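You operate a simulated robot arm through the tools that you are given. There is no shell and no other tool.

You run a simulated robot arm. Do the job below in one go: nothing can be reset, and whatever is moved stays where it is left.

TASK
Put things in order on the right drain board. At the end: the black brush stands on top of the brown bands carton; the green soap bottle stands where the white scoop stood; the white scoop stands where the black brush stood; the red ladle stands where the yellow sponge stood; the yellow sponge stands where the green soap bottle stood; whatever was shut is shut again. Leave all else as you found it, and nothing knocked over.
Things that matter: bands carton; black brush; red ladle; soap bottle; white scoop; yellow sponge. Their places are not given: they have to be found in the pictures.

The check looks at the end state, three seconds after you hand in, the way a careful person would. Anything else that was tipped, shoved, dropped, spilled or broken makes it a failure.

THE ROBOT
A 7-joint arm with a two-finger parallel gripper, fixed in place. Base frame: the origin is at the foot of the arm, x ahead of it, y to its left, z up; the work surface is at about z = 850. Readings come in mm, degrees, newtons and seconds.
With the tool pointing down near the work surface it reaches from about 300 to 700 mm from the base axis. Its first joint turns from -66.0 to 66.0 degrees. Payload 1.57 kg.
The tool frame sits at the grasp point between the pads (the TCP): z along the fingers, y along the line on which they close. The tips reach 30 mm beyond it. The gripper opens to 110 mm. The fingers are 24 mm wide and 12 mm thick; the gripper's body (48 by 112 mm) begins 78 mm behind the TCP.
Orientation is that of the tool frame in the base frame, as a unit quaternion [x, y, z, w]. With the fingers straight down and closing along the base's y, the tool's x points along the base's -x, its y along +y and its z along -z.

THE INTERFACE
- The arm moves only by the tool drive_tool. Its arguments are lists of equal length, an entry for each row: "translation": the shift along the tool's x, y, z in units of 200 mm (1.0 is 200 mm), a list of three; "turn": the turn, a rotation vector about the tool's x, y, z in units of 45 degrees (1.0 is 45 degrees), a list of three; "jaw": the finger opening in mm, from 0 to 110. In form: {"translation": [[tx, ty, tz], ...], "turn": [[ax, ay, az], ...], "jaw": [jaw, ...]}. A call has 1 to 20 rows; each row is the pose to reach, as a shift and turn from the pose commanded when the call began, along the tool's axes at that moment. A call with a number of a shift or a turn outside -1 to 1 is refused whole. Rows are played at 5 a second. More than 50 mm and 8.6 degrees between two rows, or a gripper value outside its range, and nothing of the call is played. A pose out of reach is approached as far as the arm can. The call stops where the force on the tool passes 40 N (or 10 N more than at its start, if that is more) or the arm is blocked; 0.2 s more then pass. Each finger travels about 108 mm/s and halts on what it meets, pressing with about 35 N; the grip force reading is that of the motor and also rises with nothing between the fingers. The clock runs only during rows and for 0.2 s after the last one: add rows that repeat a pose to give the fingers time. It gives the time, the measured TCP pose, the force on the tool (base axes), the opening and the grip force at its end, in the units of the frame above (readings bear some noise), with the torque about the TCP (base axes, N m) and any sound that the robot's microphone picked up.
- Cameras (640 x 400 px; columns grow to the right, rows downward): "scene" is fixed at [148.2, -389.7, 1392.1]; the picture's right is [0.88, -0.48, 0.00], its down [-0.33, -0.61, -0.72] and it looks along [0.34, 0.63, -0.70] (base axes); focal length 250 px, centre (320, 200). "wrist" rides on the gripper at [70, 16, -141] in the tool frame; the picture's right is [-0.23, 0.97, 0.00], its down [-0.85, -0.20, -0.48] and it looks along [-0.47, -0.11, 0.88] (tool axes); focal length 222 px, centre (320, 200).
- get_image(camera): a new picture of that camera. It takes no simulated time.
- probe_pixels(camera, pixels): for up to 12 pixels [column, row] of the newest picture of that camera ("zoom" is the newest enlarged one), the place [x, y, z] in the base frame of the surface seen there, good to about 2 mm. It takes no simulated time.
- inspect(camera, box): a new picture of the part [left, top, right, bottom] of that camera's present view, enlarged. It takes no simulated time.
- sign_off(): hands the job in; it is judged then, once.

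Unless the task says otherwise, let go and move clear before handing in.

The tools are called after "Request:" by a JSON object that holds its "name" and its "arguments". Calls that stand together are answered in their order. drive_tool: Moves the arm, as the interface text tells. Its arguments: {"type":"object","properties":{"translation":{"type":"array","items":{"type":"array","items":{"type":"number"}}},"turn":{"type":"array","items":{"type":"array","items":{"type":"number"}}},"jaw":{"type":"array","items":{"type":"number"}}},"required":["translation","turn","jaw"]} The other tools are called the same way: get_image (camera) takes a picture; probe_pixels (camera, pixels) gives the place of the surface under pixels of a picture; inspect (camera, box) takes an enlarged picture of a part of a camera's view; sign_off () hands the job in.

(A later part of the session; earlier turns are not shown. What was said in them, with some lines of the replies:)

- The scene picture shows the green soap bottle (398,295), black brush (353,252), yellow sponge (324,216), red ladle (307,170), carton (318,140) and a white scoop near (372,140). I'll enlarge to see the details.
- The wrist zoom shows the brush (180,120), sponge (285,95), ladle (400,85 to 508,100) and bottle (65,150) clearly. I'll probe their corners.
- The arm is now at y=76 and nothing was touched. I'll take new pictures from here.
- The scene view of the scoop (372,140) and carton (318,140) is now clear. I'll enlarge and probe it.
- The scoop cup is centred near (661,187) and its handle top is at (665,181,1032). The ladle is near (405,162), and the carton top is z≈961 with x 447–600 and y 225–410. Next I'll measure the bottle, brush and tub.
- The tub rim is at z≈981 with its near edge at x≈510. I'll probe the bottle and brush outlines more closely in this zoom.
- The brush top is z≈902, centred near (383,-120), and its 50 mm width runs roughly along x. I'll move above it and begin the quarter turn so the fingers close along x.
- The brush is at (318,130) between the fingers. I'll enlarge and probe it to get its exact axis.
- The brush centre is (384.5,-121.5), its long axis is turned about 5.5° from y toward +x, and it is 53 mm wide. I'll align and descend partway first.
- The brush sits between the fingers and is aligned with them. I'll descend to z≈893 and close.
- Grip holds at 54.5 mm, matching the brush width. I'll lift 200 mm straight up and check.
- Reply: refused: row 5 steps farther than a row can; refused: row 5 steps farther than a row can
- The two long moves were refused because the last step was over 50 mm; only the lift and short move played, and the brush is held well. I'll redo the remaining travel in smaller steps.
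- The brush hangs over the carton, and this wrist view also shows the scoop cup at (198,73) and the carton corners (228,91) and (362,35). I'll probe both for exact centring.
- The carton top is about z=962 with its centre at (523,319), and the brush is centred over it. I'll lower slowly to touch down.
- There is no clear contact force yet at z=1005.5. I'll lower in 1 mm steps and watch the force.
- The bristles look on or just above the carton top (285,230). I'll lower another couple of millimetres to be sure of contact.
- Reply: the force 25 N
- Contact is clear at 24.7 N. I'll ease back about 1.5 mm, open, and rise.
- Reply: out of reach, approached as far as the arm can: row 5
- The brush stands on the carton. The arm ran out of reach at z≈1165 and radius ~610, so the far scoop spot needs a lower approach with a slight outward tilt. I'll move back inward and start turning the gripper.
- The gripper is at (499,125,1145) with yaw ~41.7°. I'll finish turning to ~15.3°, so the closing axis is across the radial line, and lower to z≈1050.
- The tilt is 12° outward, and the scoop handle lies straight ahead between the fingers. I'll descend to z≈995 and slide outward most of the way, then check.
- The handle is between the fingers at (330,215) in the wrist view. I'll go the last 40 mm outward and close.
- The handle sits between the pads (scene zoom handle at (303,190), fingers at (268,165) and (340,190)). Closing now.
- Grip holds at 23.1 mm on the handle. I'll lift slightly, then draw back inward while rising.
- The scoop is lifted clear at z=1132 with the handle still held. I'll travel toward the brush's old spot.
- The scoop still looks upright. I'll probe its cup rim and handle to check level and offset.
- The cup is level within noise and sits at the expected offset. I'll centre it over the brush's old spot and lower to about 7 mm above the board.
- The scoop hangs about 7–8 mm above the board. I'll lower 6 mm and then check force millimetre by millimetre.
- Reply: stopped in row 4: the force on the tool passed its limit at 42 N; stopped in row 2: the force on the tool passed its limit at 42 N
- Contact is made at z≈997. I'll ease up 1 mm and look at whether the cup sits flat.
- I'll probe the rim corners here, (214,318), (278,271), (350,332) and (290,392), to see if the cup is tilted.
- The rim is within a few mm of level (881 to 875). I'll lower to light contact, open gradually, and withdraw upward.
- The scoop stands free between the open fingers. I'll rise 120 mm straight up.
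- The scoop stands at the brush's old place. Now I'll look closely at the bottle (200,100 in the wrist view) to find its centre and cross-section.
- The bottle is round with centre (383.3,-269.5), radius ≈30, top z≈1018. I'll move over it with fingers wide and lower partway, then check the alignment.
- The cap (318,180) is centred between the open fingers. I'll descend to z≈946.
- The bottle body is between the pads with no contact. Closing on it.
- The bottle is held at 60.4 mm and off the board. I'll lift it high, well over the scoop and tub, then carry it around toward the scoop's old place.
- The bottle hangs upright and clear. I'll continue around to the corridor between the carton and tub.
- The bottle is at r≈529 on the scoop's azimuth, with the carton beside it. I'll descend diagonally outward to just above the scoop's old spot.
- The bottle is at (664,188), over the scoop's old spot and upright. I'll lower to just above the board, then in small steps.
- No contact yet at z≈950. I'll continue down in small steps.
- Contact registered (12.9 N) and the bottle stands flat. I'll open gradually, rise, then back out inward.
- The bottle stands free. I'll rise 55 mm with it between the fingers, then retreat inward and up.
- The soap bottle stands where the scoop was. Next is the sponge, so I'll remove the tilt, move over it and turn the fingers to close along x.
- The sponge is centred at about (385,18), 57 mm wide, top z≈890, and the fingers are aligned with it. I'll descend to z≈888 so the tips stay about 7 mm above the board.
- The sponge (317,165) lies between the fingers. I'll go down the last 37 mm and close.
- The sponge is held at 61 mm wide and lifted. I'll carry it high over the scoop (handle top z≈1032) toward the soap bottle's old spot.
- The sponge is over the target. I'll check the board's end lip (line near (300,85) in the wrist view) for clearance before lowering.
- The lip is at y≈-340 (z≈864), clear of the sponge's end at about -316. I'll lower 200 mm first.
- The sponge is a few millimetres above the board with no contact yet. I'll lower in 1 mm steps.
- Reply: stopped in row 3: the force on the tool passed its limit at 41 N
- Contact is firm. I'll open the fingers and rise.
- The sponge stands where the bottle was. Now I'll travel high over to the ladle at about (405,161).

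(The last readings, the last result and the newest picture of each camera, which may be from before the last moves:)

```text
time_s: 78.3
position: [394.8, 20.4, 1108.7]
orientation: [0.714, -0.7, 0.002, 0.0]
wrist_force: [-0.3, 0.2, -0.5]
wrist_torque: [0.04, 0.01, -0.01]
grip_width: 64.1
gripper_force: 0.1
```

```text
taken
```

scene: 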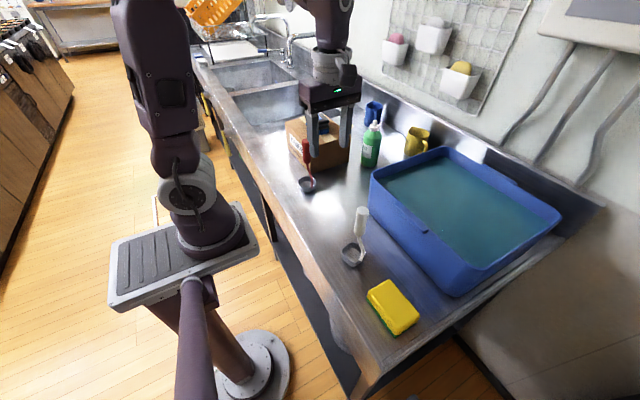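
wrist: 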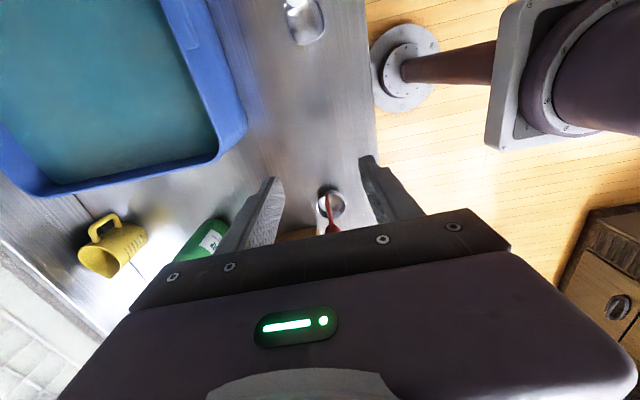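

I'll continue the last stretch to above the ladle handle.

Request:
{"name": "drive_tool", "arguments": {"translation": [[-0.2, -0.02, 0], [-0.4, -0.04, 0], [-0.6, -0.055, 0], [-0.7, -0.065, 0], [-0.7, -0.065, 0]], "turn": [[0, 0, 0], [0, 0, 0], [0, 0, 0], [0, 0, 0], [0, 0, 0]], "jaw": [64, 64, 64, 64, 64]}}

Request:
{"name": "inspect", "arguments": {"camera": "wrist", "box": [250, 80, 410, 220]}}

Request:
{"name": "inspect", "arguments": {"camera": "scene", "box": [270, 90, 370, 200]}}

```text
time_s: 79.5
position: [407.1, 159.1, 1108.5]
orientation: [0.714, -0.7, 0.001, 0.0]
wrist_force: [-0.6, -0.3, 0.2]
wrist_torque: [0.0, -0.03, -0.01]
grip_width: 64.0
gripper_force: 0.2
```

```text
2.86 times, centred on (330, 150) of wrist
```

zoom: 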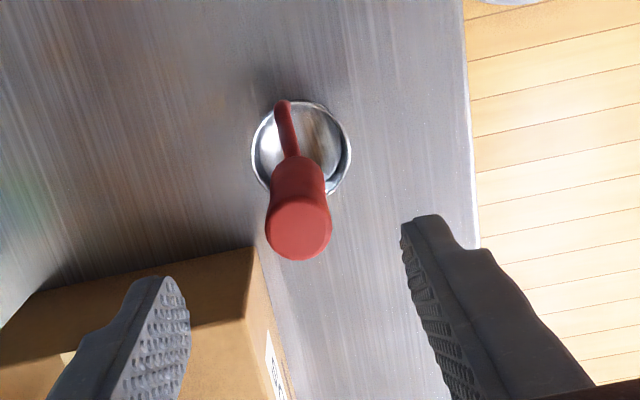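

```text
3.64 times, centred on (320, 145) of scene
```

zoom: 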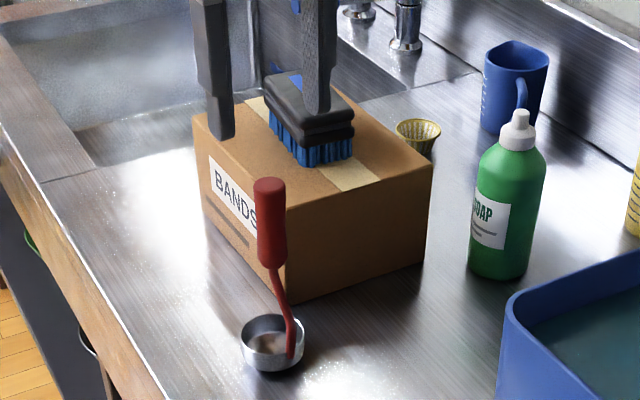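

Request:
{"name": "inspect", "arguments": {"camera": "wrist", "box": [250, 80, 410, 220]}}

Request:
{"name": "probe_pixels", "arguments": {"camera": "zoom", "pixels": [[298, 228], [270, 228], [327, 225], [298, 257], [300, 200], [275, 185], [322, 180], [283, 110], [254, 150], [349, 150], [300, 103], [335, 192]]}}

```text
2.86 times, centred on (330, 150) of wrist
```

zoom: 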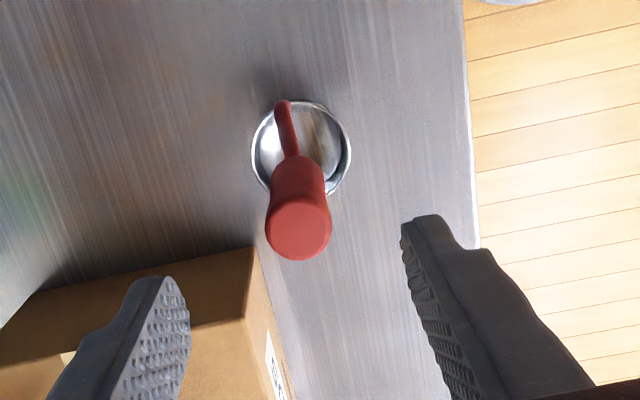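

```text
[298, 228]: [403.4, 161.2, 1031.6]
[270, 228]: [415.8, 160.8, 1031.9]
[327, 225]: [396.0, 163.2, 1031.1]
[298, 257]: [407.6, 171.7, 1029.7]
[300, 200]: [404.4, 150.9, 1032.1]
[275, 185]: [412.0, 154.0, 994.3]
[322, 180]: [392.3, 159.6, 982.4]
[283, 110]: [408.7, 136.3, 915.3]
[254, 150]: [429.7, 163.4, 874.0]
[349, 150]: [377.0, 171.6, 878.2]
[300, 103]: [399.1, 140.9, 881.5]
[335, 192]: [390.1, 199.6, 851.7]
```

The ladle handle top is centred at (405.5,161.5), and its cup at about (403.5,168). I'll descend to z≈995 around the handle.

Request:
{"name": "drive_tool", "arguments": {"translation": [[-0.012, 0.0075, 0.1], [-0.012, 0.0075, 0.25], [-0.012, 0.0075, 0.4], [-0.012, 0.0075, 0.5], [-0.012, 0.0075, 0.565], [-0.012, 0.0075, 0.565]], "turn": [[0, 0, 0], [0, 0, 0], [0, 0, 0], [0, 0, 0], [0, 0, 0], [0, 0, 0]], "jaw": [64, 64, 64, 64, 64, 64]}}

Request:
{"name": "get_image", "arguments": {"camera": "wrist"}}

Request:
{"name": "inspect", "arguments": {"camera": "scene", "box": [270, 90, 370, 200]}}

```text
time_s: 80.9
position: [405.0, 161.2, 995.7]
orientation: [0.714, -0.701, 0.002, -0.001]
wrist_force: [-0.6, 0.1, -0.5]
wrist_torque: [0.0, 0.01, 0.01]
grip_width: 64.1
gripper_force: 0.1
```

```text
taken
```

wrist: 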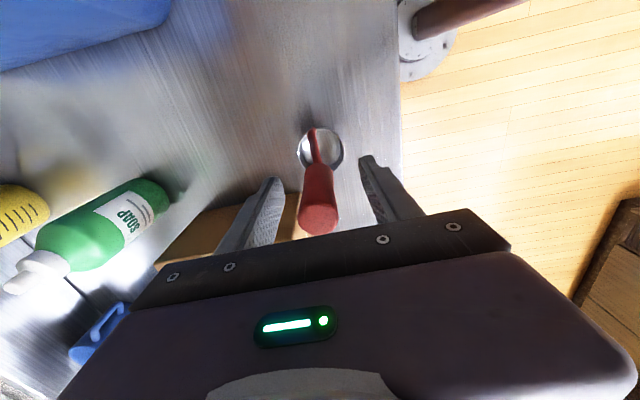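

```text
3.64 times, centred on (320, 145) of scene
```

zoom: 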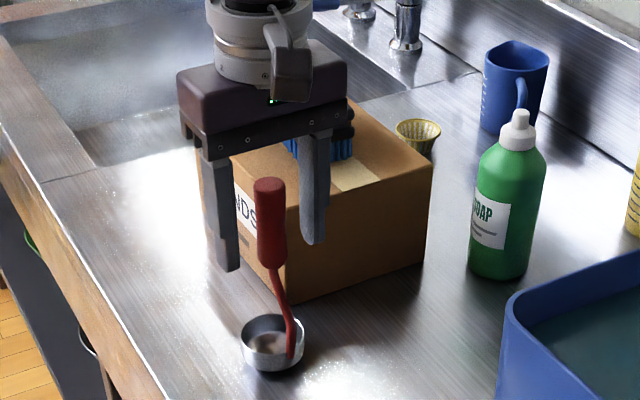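

The handle (318,200) is centred between the fingers. I'll close and lift a little.

Request:
{"name": "drive_tool", "arguments": {"translation": [[0, 0, 0], [0, 0, 0], [0, 0, 0], [0, 0, 0], [0, 0, 0]], "turn": [[0, 0, 0], [0, 0, 0], [0, 0, 0], [0, 0, 0], [0, 0, 0]], "jaw": [50, 36, 25, 14, 14]}}

Request:
{"name": "drive_tool", "arguments": {"translation": [[0, 0, -0.02], [0, 0, -0.1], [0, 0, -0.25], [0, 0, -0.35], [0, 0, -0.4], [0, 0, -0.4]], "turn": [[0, 0, 0], [0, 0, 0], [0, 0, 0], [0, 0, 0], [0, 0, 0], [0, 0, 0]], "jaw": [14, 14, 14, 14, 14, 14]}}

Request:
{"name": "inspect", "arguments": {"camera": "scene", "box": [270, 70, 400, 200]}}

```text
time_s: 82.1
position: [404.1, 161.9, 996.7]
orientation: [0.713, -0.701, 0.002, -0.001]
wrist_force: [0.5, 0.5, 0.1]
wrist_torque: [-0.02, 0.07, -0.01]
grip_width: 22.7
gripper_force: 35.1
```

```text
time_s: 83.5
position: [405.7, 160.7, 1076.8]
orientation: [0.714, -0.7, 0.001, -0.001]
wrist_force: [0.9, -0.8, -1.6]
wrist_torque: [-0.02, -0.04, -0.02]
grip_width: 22.7
gripper_force: 35.0
```

```text
3.08 times, centred on (335, 135) of scene
```

zoom: 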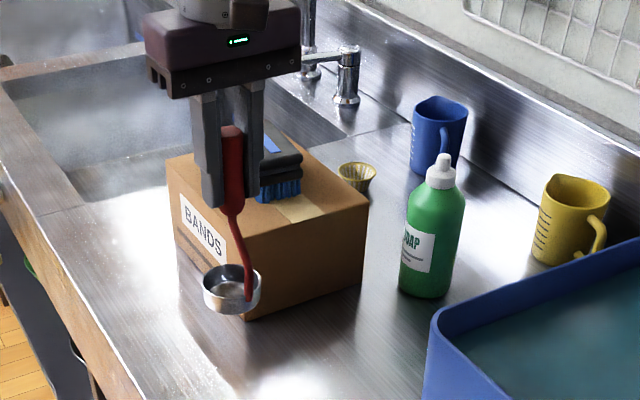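

The ladle is held and hanging upright. I'll move it above the sponge's old place.

Request:
{"name": "drive_tool", "arguments": {"translation": [[0.12, 0.018, 0], [0.3, 0.045, 0], [0.48, 0.073, 0], [0.64, 0.097, 0], [0.738, 0.1115, 0], [0.738, 0.1115, 0]], "turn": [[0, 0, 0], [0, 0, 0], [0, 0, 0], [0, 0, 0], [0, 0, 0], [0, 0, 0]], "jaw": [14, 14, 14, 14, 14, 14]}}

Request:
{"name": "drive_tool", "arguments": {"translation": [[0, 0, 0.1], [0, 0, 0.22], [0, 0, 0.32], [0, 0, 0.36], [0, 0, 0.36]], "turn": [[0, 0, 0], [0, 0, 0], [0, 0, 0], [0, 0, 0], [0, 0, 0]], "jaw": [14, 14, 14, 14, 14]}}

Request:
{"name": "inspect", "arguments": {"camera": "scene", "box": [280, 140, 400, 260]}}

```text
time_s: 84.9
position: [387.8, 12.1, 1075.0]
orientation: [0.714, -0.7, 0.002, -0.001]
wrist_force: [1.0, -0.1, -1.5]
wrist_torque: [0.0, -0.1, 0.02]
grip_width: 22.5
gripper_force: 35.6
```

```text
time_s: 86.1
position: [387.1, 12.2, 1005.5]
orientation: [0.714, -0.7, 0.002, 0.0]
wrist_force: [-0.7, -0.3, -0.3]
wrist_torque: [0.0, 0.01, 0.0]
grip_width: 22.9
gripper_force: 35.2
```

```text
3.33 times, centred on (340, 200) of scene
```

zoom: 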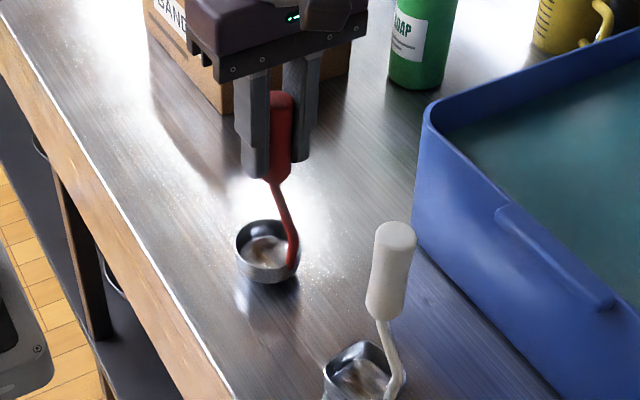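

The ladle is about 8 mm above the board. I'll lower in small steps.

Request:
{"name": "drive_tool", "arguments": {"translation": [[0, 0, 0.01], [0, 0, 0.02], [0, 0, 0.025], [0, 0, 0.025]], "turn": [[0, 0, 0], [0, 0, 0], [0, 0, 0], [0, 0, 0]], "jaw": [14, 14, 14, 14]}}

Request:
{"name": "drive_tool", "arguments": {"translation": [[0, 0, 0.004], [0, 0, 0.006], [0, 0, 0.006]], "turn": [[0, 0, 0], [0, 0, 0], [0, 0, 0]], "jaw": [14, 14, 14]}}

```text
time_s: 87.1
position: [386.7, 12.3, 999.7]
orientation: [0.714, -0.7, 0.002, 0.0]
wrist_force: [0.7, 0.0, -1.4]
wrist_torque: [0.01, 0.01, -0.01]
grip_width: 23.1
gripper_force: 35.0
```

```text
time_s: 87.9
position: [387.3, 12.5, 999.0]
orientation: [0.714, -0.7, 0.001, 0.0]
wrist_force: [0.6, -0.4, 2.4]
wrist_torque: [-0.02, 0.05, 0.0]
grip_width: 22.6
gripper_force: 34.6
```

The force is starting to rise (2.4 N). One more small step.

Request:
{"name": "drive_tool", "arguments": {"translation": [[0, 0, 0.003], [0, 0, 0.004], [0, 0, 0.004]], "turn": [[0, 0, 0], [0, 0, 0], [0, 0, 0]], "jaw": [14, 14, 14]}}

Request:
{"name": "inspect", "arguments": {"camera": "scene", "box": [290, 160, 370, 240]}}

```text
time_s: 88.5
position: [387.5, 12.0, 998.5]
orientation: [0.714, -0.7, 0.003, -0.001]
wrist_force: [-2.7, 1.2, 11.8]
wrist_torque: [0.31, 0.53, -0.04]
grip_width: 22.9
gripper_force: 35.3
stopped in row 2: the force on the tool passed its limit at 43 N (the readings are from after the stop); the commanded pose is now the measured one
```

```text
5.00 times, centred on (330, 200) of scene
```

zoom: 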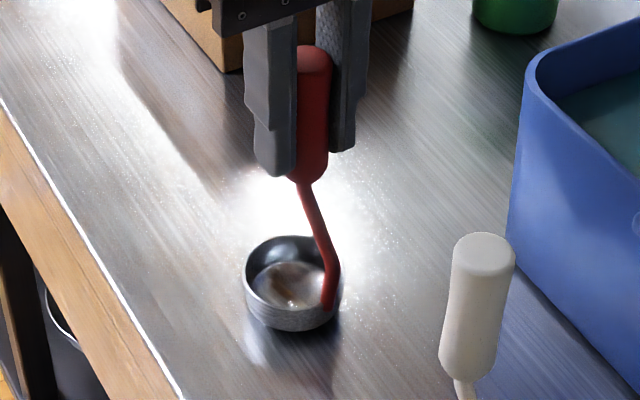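

The cup rests on the board and looks level. I'll open slowly and check before rising.

Request:
{"name": "drive_tool", "arguments": {"translation": [[0, 0, -0.001], [0, 0, -0.001], [0, 0, -0.001], [0, 0, -0.001], [0, 0, -0.001], [0, 0, -0.001]], "turn": [[0, 0, 0], [0, 0, 0], [0, 0, 0], [0, 0, 0], [0, 0, 0], [0, 0, 0]], "jaw": [23, 26, 36, 50, 66, 66]}}

Request:
{"name": "inspect", "arguments": {"camera": "scene", "box": [290, 160, 370, 240]}}

```text
time_s: 89.9
position: [387.4, 12.0, 997.4]
orientation: [0.714, -0.701, 0.002, -0.001]
wrist_force: [0.2, -0.1, 0.0]
wrist_torque: [0.0, 0.02, 0.01]
grip_width: 65.8
gripper_force: 0.1
```

```text
5.00 times, centred on (330, 200) of scene
```

zoom: 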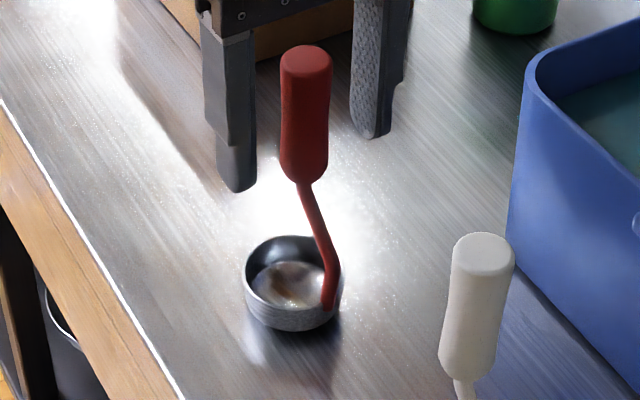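

The ladle stands upright on its own. I'll rise clear and view everything.

Request:
{"name": "drive_tool", "arguments": {"translation": [[0, 0, -0.08], [0, 0, -0.25], [0, 0, -0.45], [0, 0, -0.65], [0, 0, -0.85], [0, 0, -0.95], [0, 0, -0.95], [0, 0, -0.95]], "turn": [[0, 0, 0], [0, 0, 0], [0, 0, 0], [0, 0, 0], [0, 0, 0], [0, 0, 0], [0, 0, 0], [0, 0, 0]], "jaw": [66, 66, 66, 66, 66, 66, 66, 66]}}

Request:
{"name": "get_image", "arguments": {"camera": "scene"}}

Request:
{"name": "inspect", "arguments": {"camera": "scene", "box": [270, 90, 450, 210]}}

Request:
{"name": "inspect", "arguments": {"camera": "scene", "box": [280, 150, 460, 340]}}

```text
time_s: 91.7
position: [386.3, 14.4, 1188.0]
orientation: [0.713, -0.701, 0.003, -0.001]
wrist_force: [0.5, -0.3, 0.1]
wrist_torque: [-0.02, 0.02, 0.03]
grip_width: 66.0
gripper_force: 0.0
```

```text
taken
```

scene: 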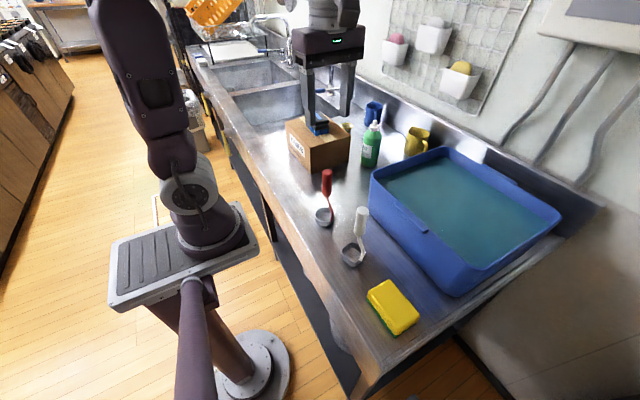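

```text
3.33 times, centred on (360, 150) of scene
```

zoom: 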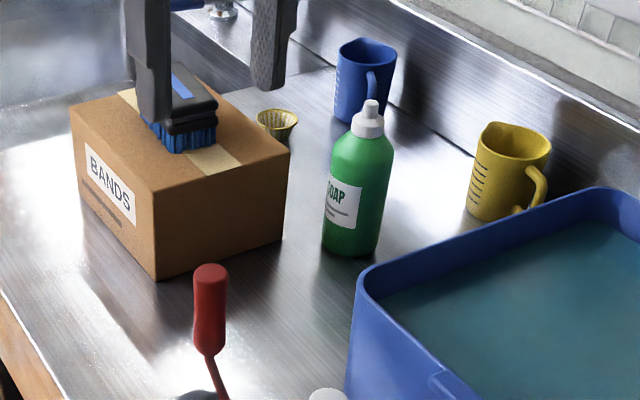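

```text
2.11 times, centred on (370, 245) of scene
```

zoom: 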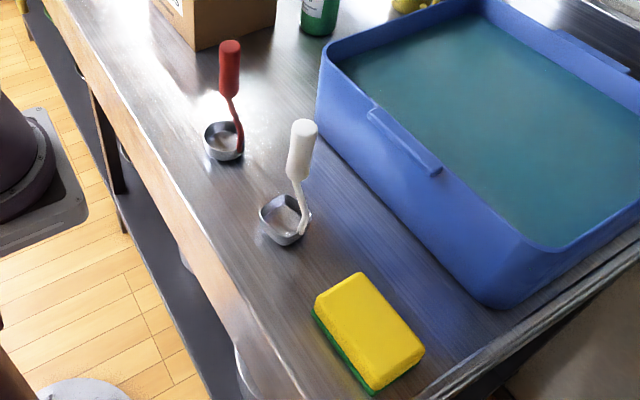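

Everything is standing in its new place and the arm is clear. I'll run a last check on positions before handing in.

Request:
{"name": "probe_pixels", "arguments": {"camera": "zoom", "pixels": [[318, 300], [360, 275], [420, 352], [375, 388], [368, 330], [262, 213], [283, 197], [307, 215], [286, 243], [206, 140], [224, 124], [242, 150]]}}

Request:
{"name": "probe_pixels", "arguments": {"camera": "scene", "pixels": [[320, 170], [350, 137], [287, 123], [372, 123], [327, 172], [361, 209], [318, 120], [311, 170]]}}

```text
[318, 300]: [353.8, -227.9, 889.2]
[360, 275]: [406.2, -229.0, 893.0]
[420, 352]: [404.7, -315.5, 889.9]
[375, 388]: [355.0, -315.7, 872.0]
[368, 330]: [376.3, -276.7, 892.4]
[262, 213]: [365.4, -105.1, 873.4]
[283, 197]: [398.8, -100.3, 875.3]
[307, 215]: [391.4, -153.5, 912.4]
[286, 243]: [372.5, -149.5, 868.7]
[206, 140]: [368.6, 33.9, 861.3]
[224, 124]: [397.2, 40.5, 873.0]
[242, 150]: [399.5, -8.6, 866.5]
```

```text
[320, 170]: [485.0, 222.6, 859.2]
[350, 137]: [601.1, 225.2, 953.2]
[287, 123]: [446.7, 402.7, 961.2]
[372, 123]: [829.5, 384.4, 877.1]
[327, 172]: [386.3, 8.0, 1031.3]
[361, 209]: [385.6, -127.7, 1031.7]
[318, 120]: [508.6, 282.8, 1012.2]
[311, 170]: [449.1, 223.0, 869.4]
```

The pictures and probes agree:
- The brush is on the carton (top z≈1012), and the carton hasn't moved.
- The bottle is at the scoop's old spot.
- The scoop cup is around (384,-124).
- The sponge is around (380,-272).
- The ladle is around (385,15).

The gripper is open and clear at z≈1188, so I'm handing in.

Request:
{"name": "sign_off", "arguments": {}}

```text
The job is handed in.
```

The right drain board is set out as you asked, and I've handed the job in; I haven't seen the check's result. The last pictures showed everything upright and nothing else moved.

| Item | Where it stands now | Place it took |
|---|---|---|
| Black brush | on top of the brown bands carton, near its middle | – |
| Green soap bottle | about (664, 187) | white scoop's |
| White scoop | about (384, -124) | black brush's |
| Red ladle | about (385, 15) | yellow sponge's |
| Yellow sponge | about (380, -272) | green soap bottle's |

Positions are x, y in mm. The soap bottle's comes from the arm's reading at release; the others were measured in the final pictures. By those readings, each item is within about 5 mm of where the old one stood.

- **Shut items:** I opened nothing. The carton is still shut and hasn't moved.
- **Touchdown force:** the scoop, sponge and ladle each touched the board hard enough to trip the 40 N stop. I eased off or let go straight after, and all three stood flat.
- **Arm:** the gripper is open and well above everything.
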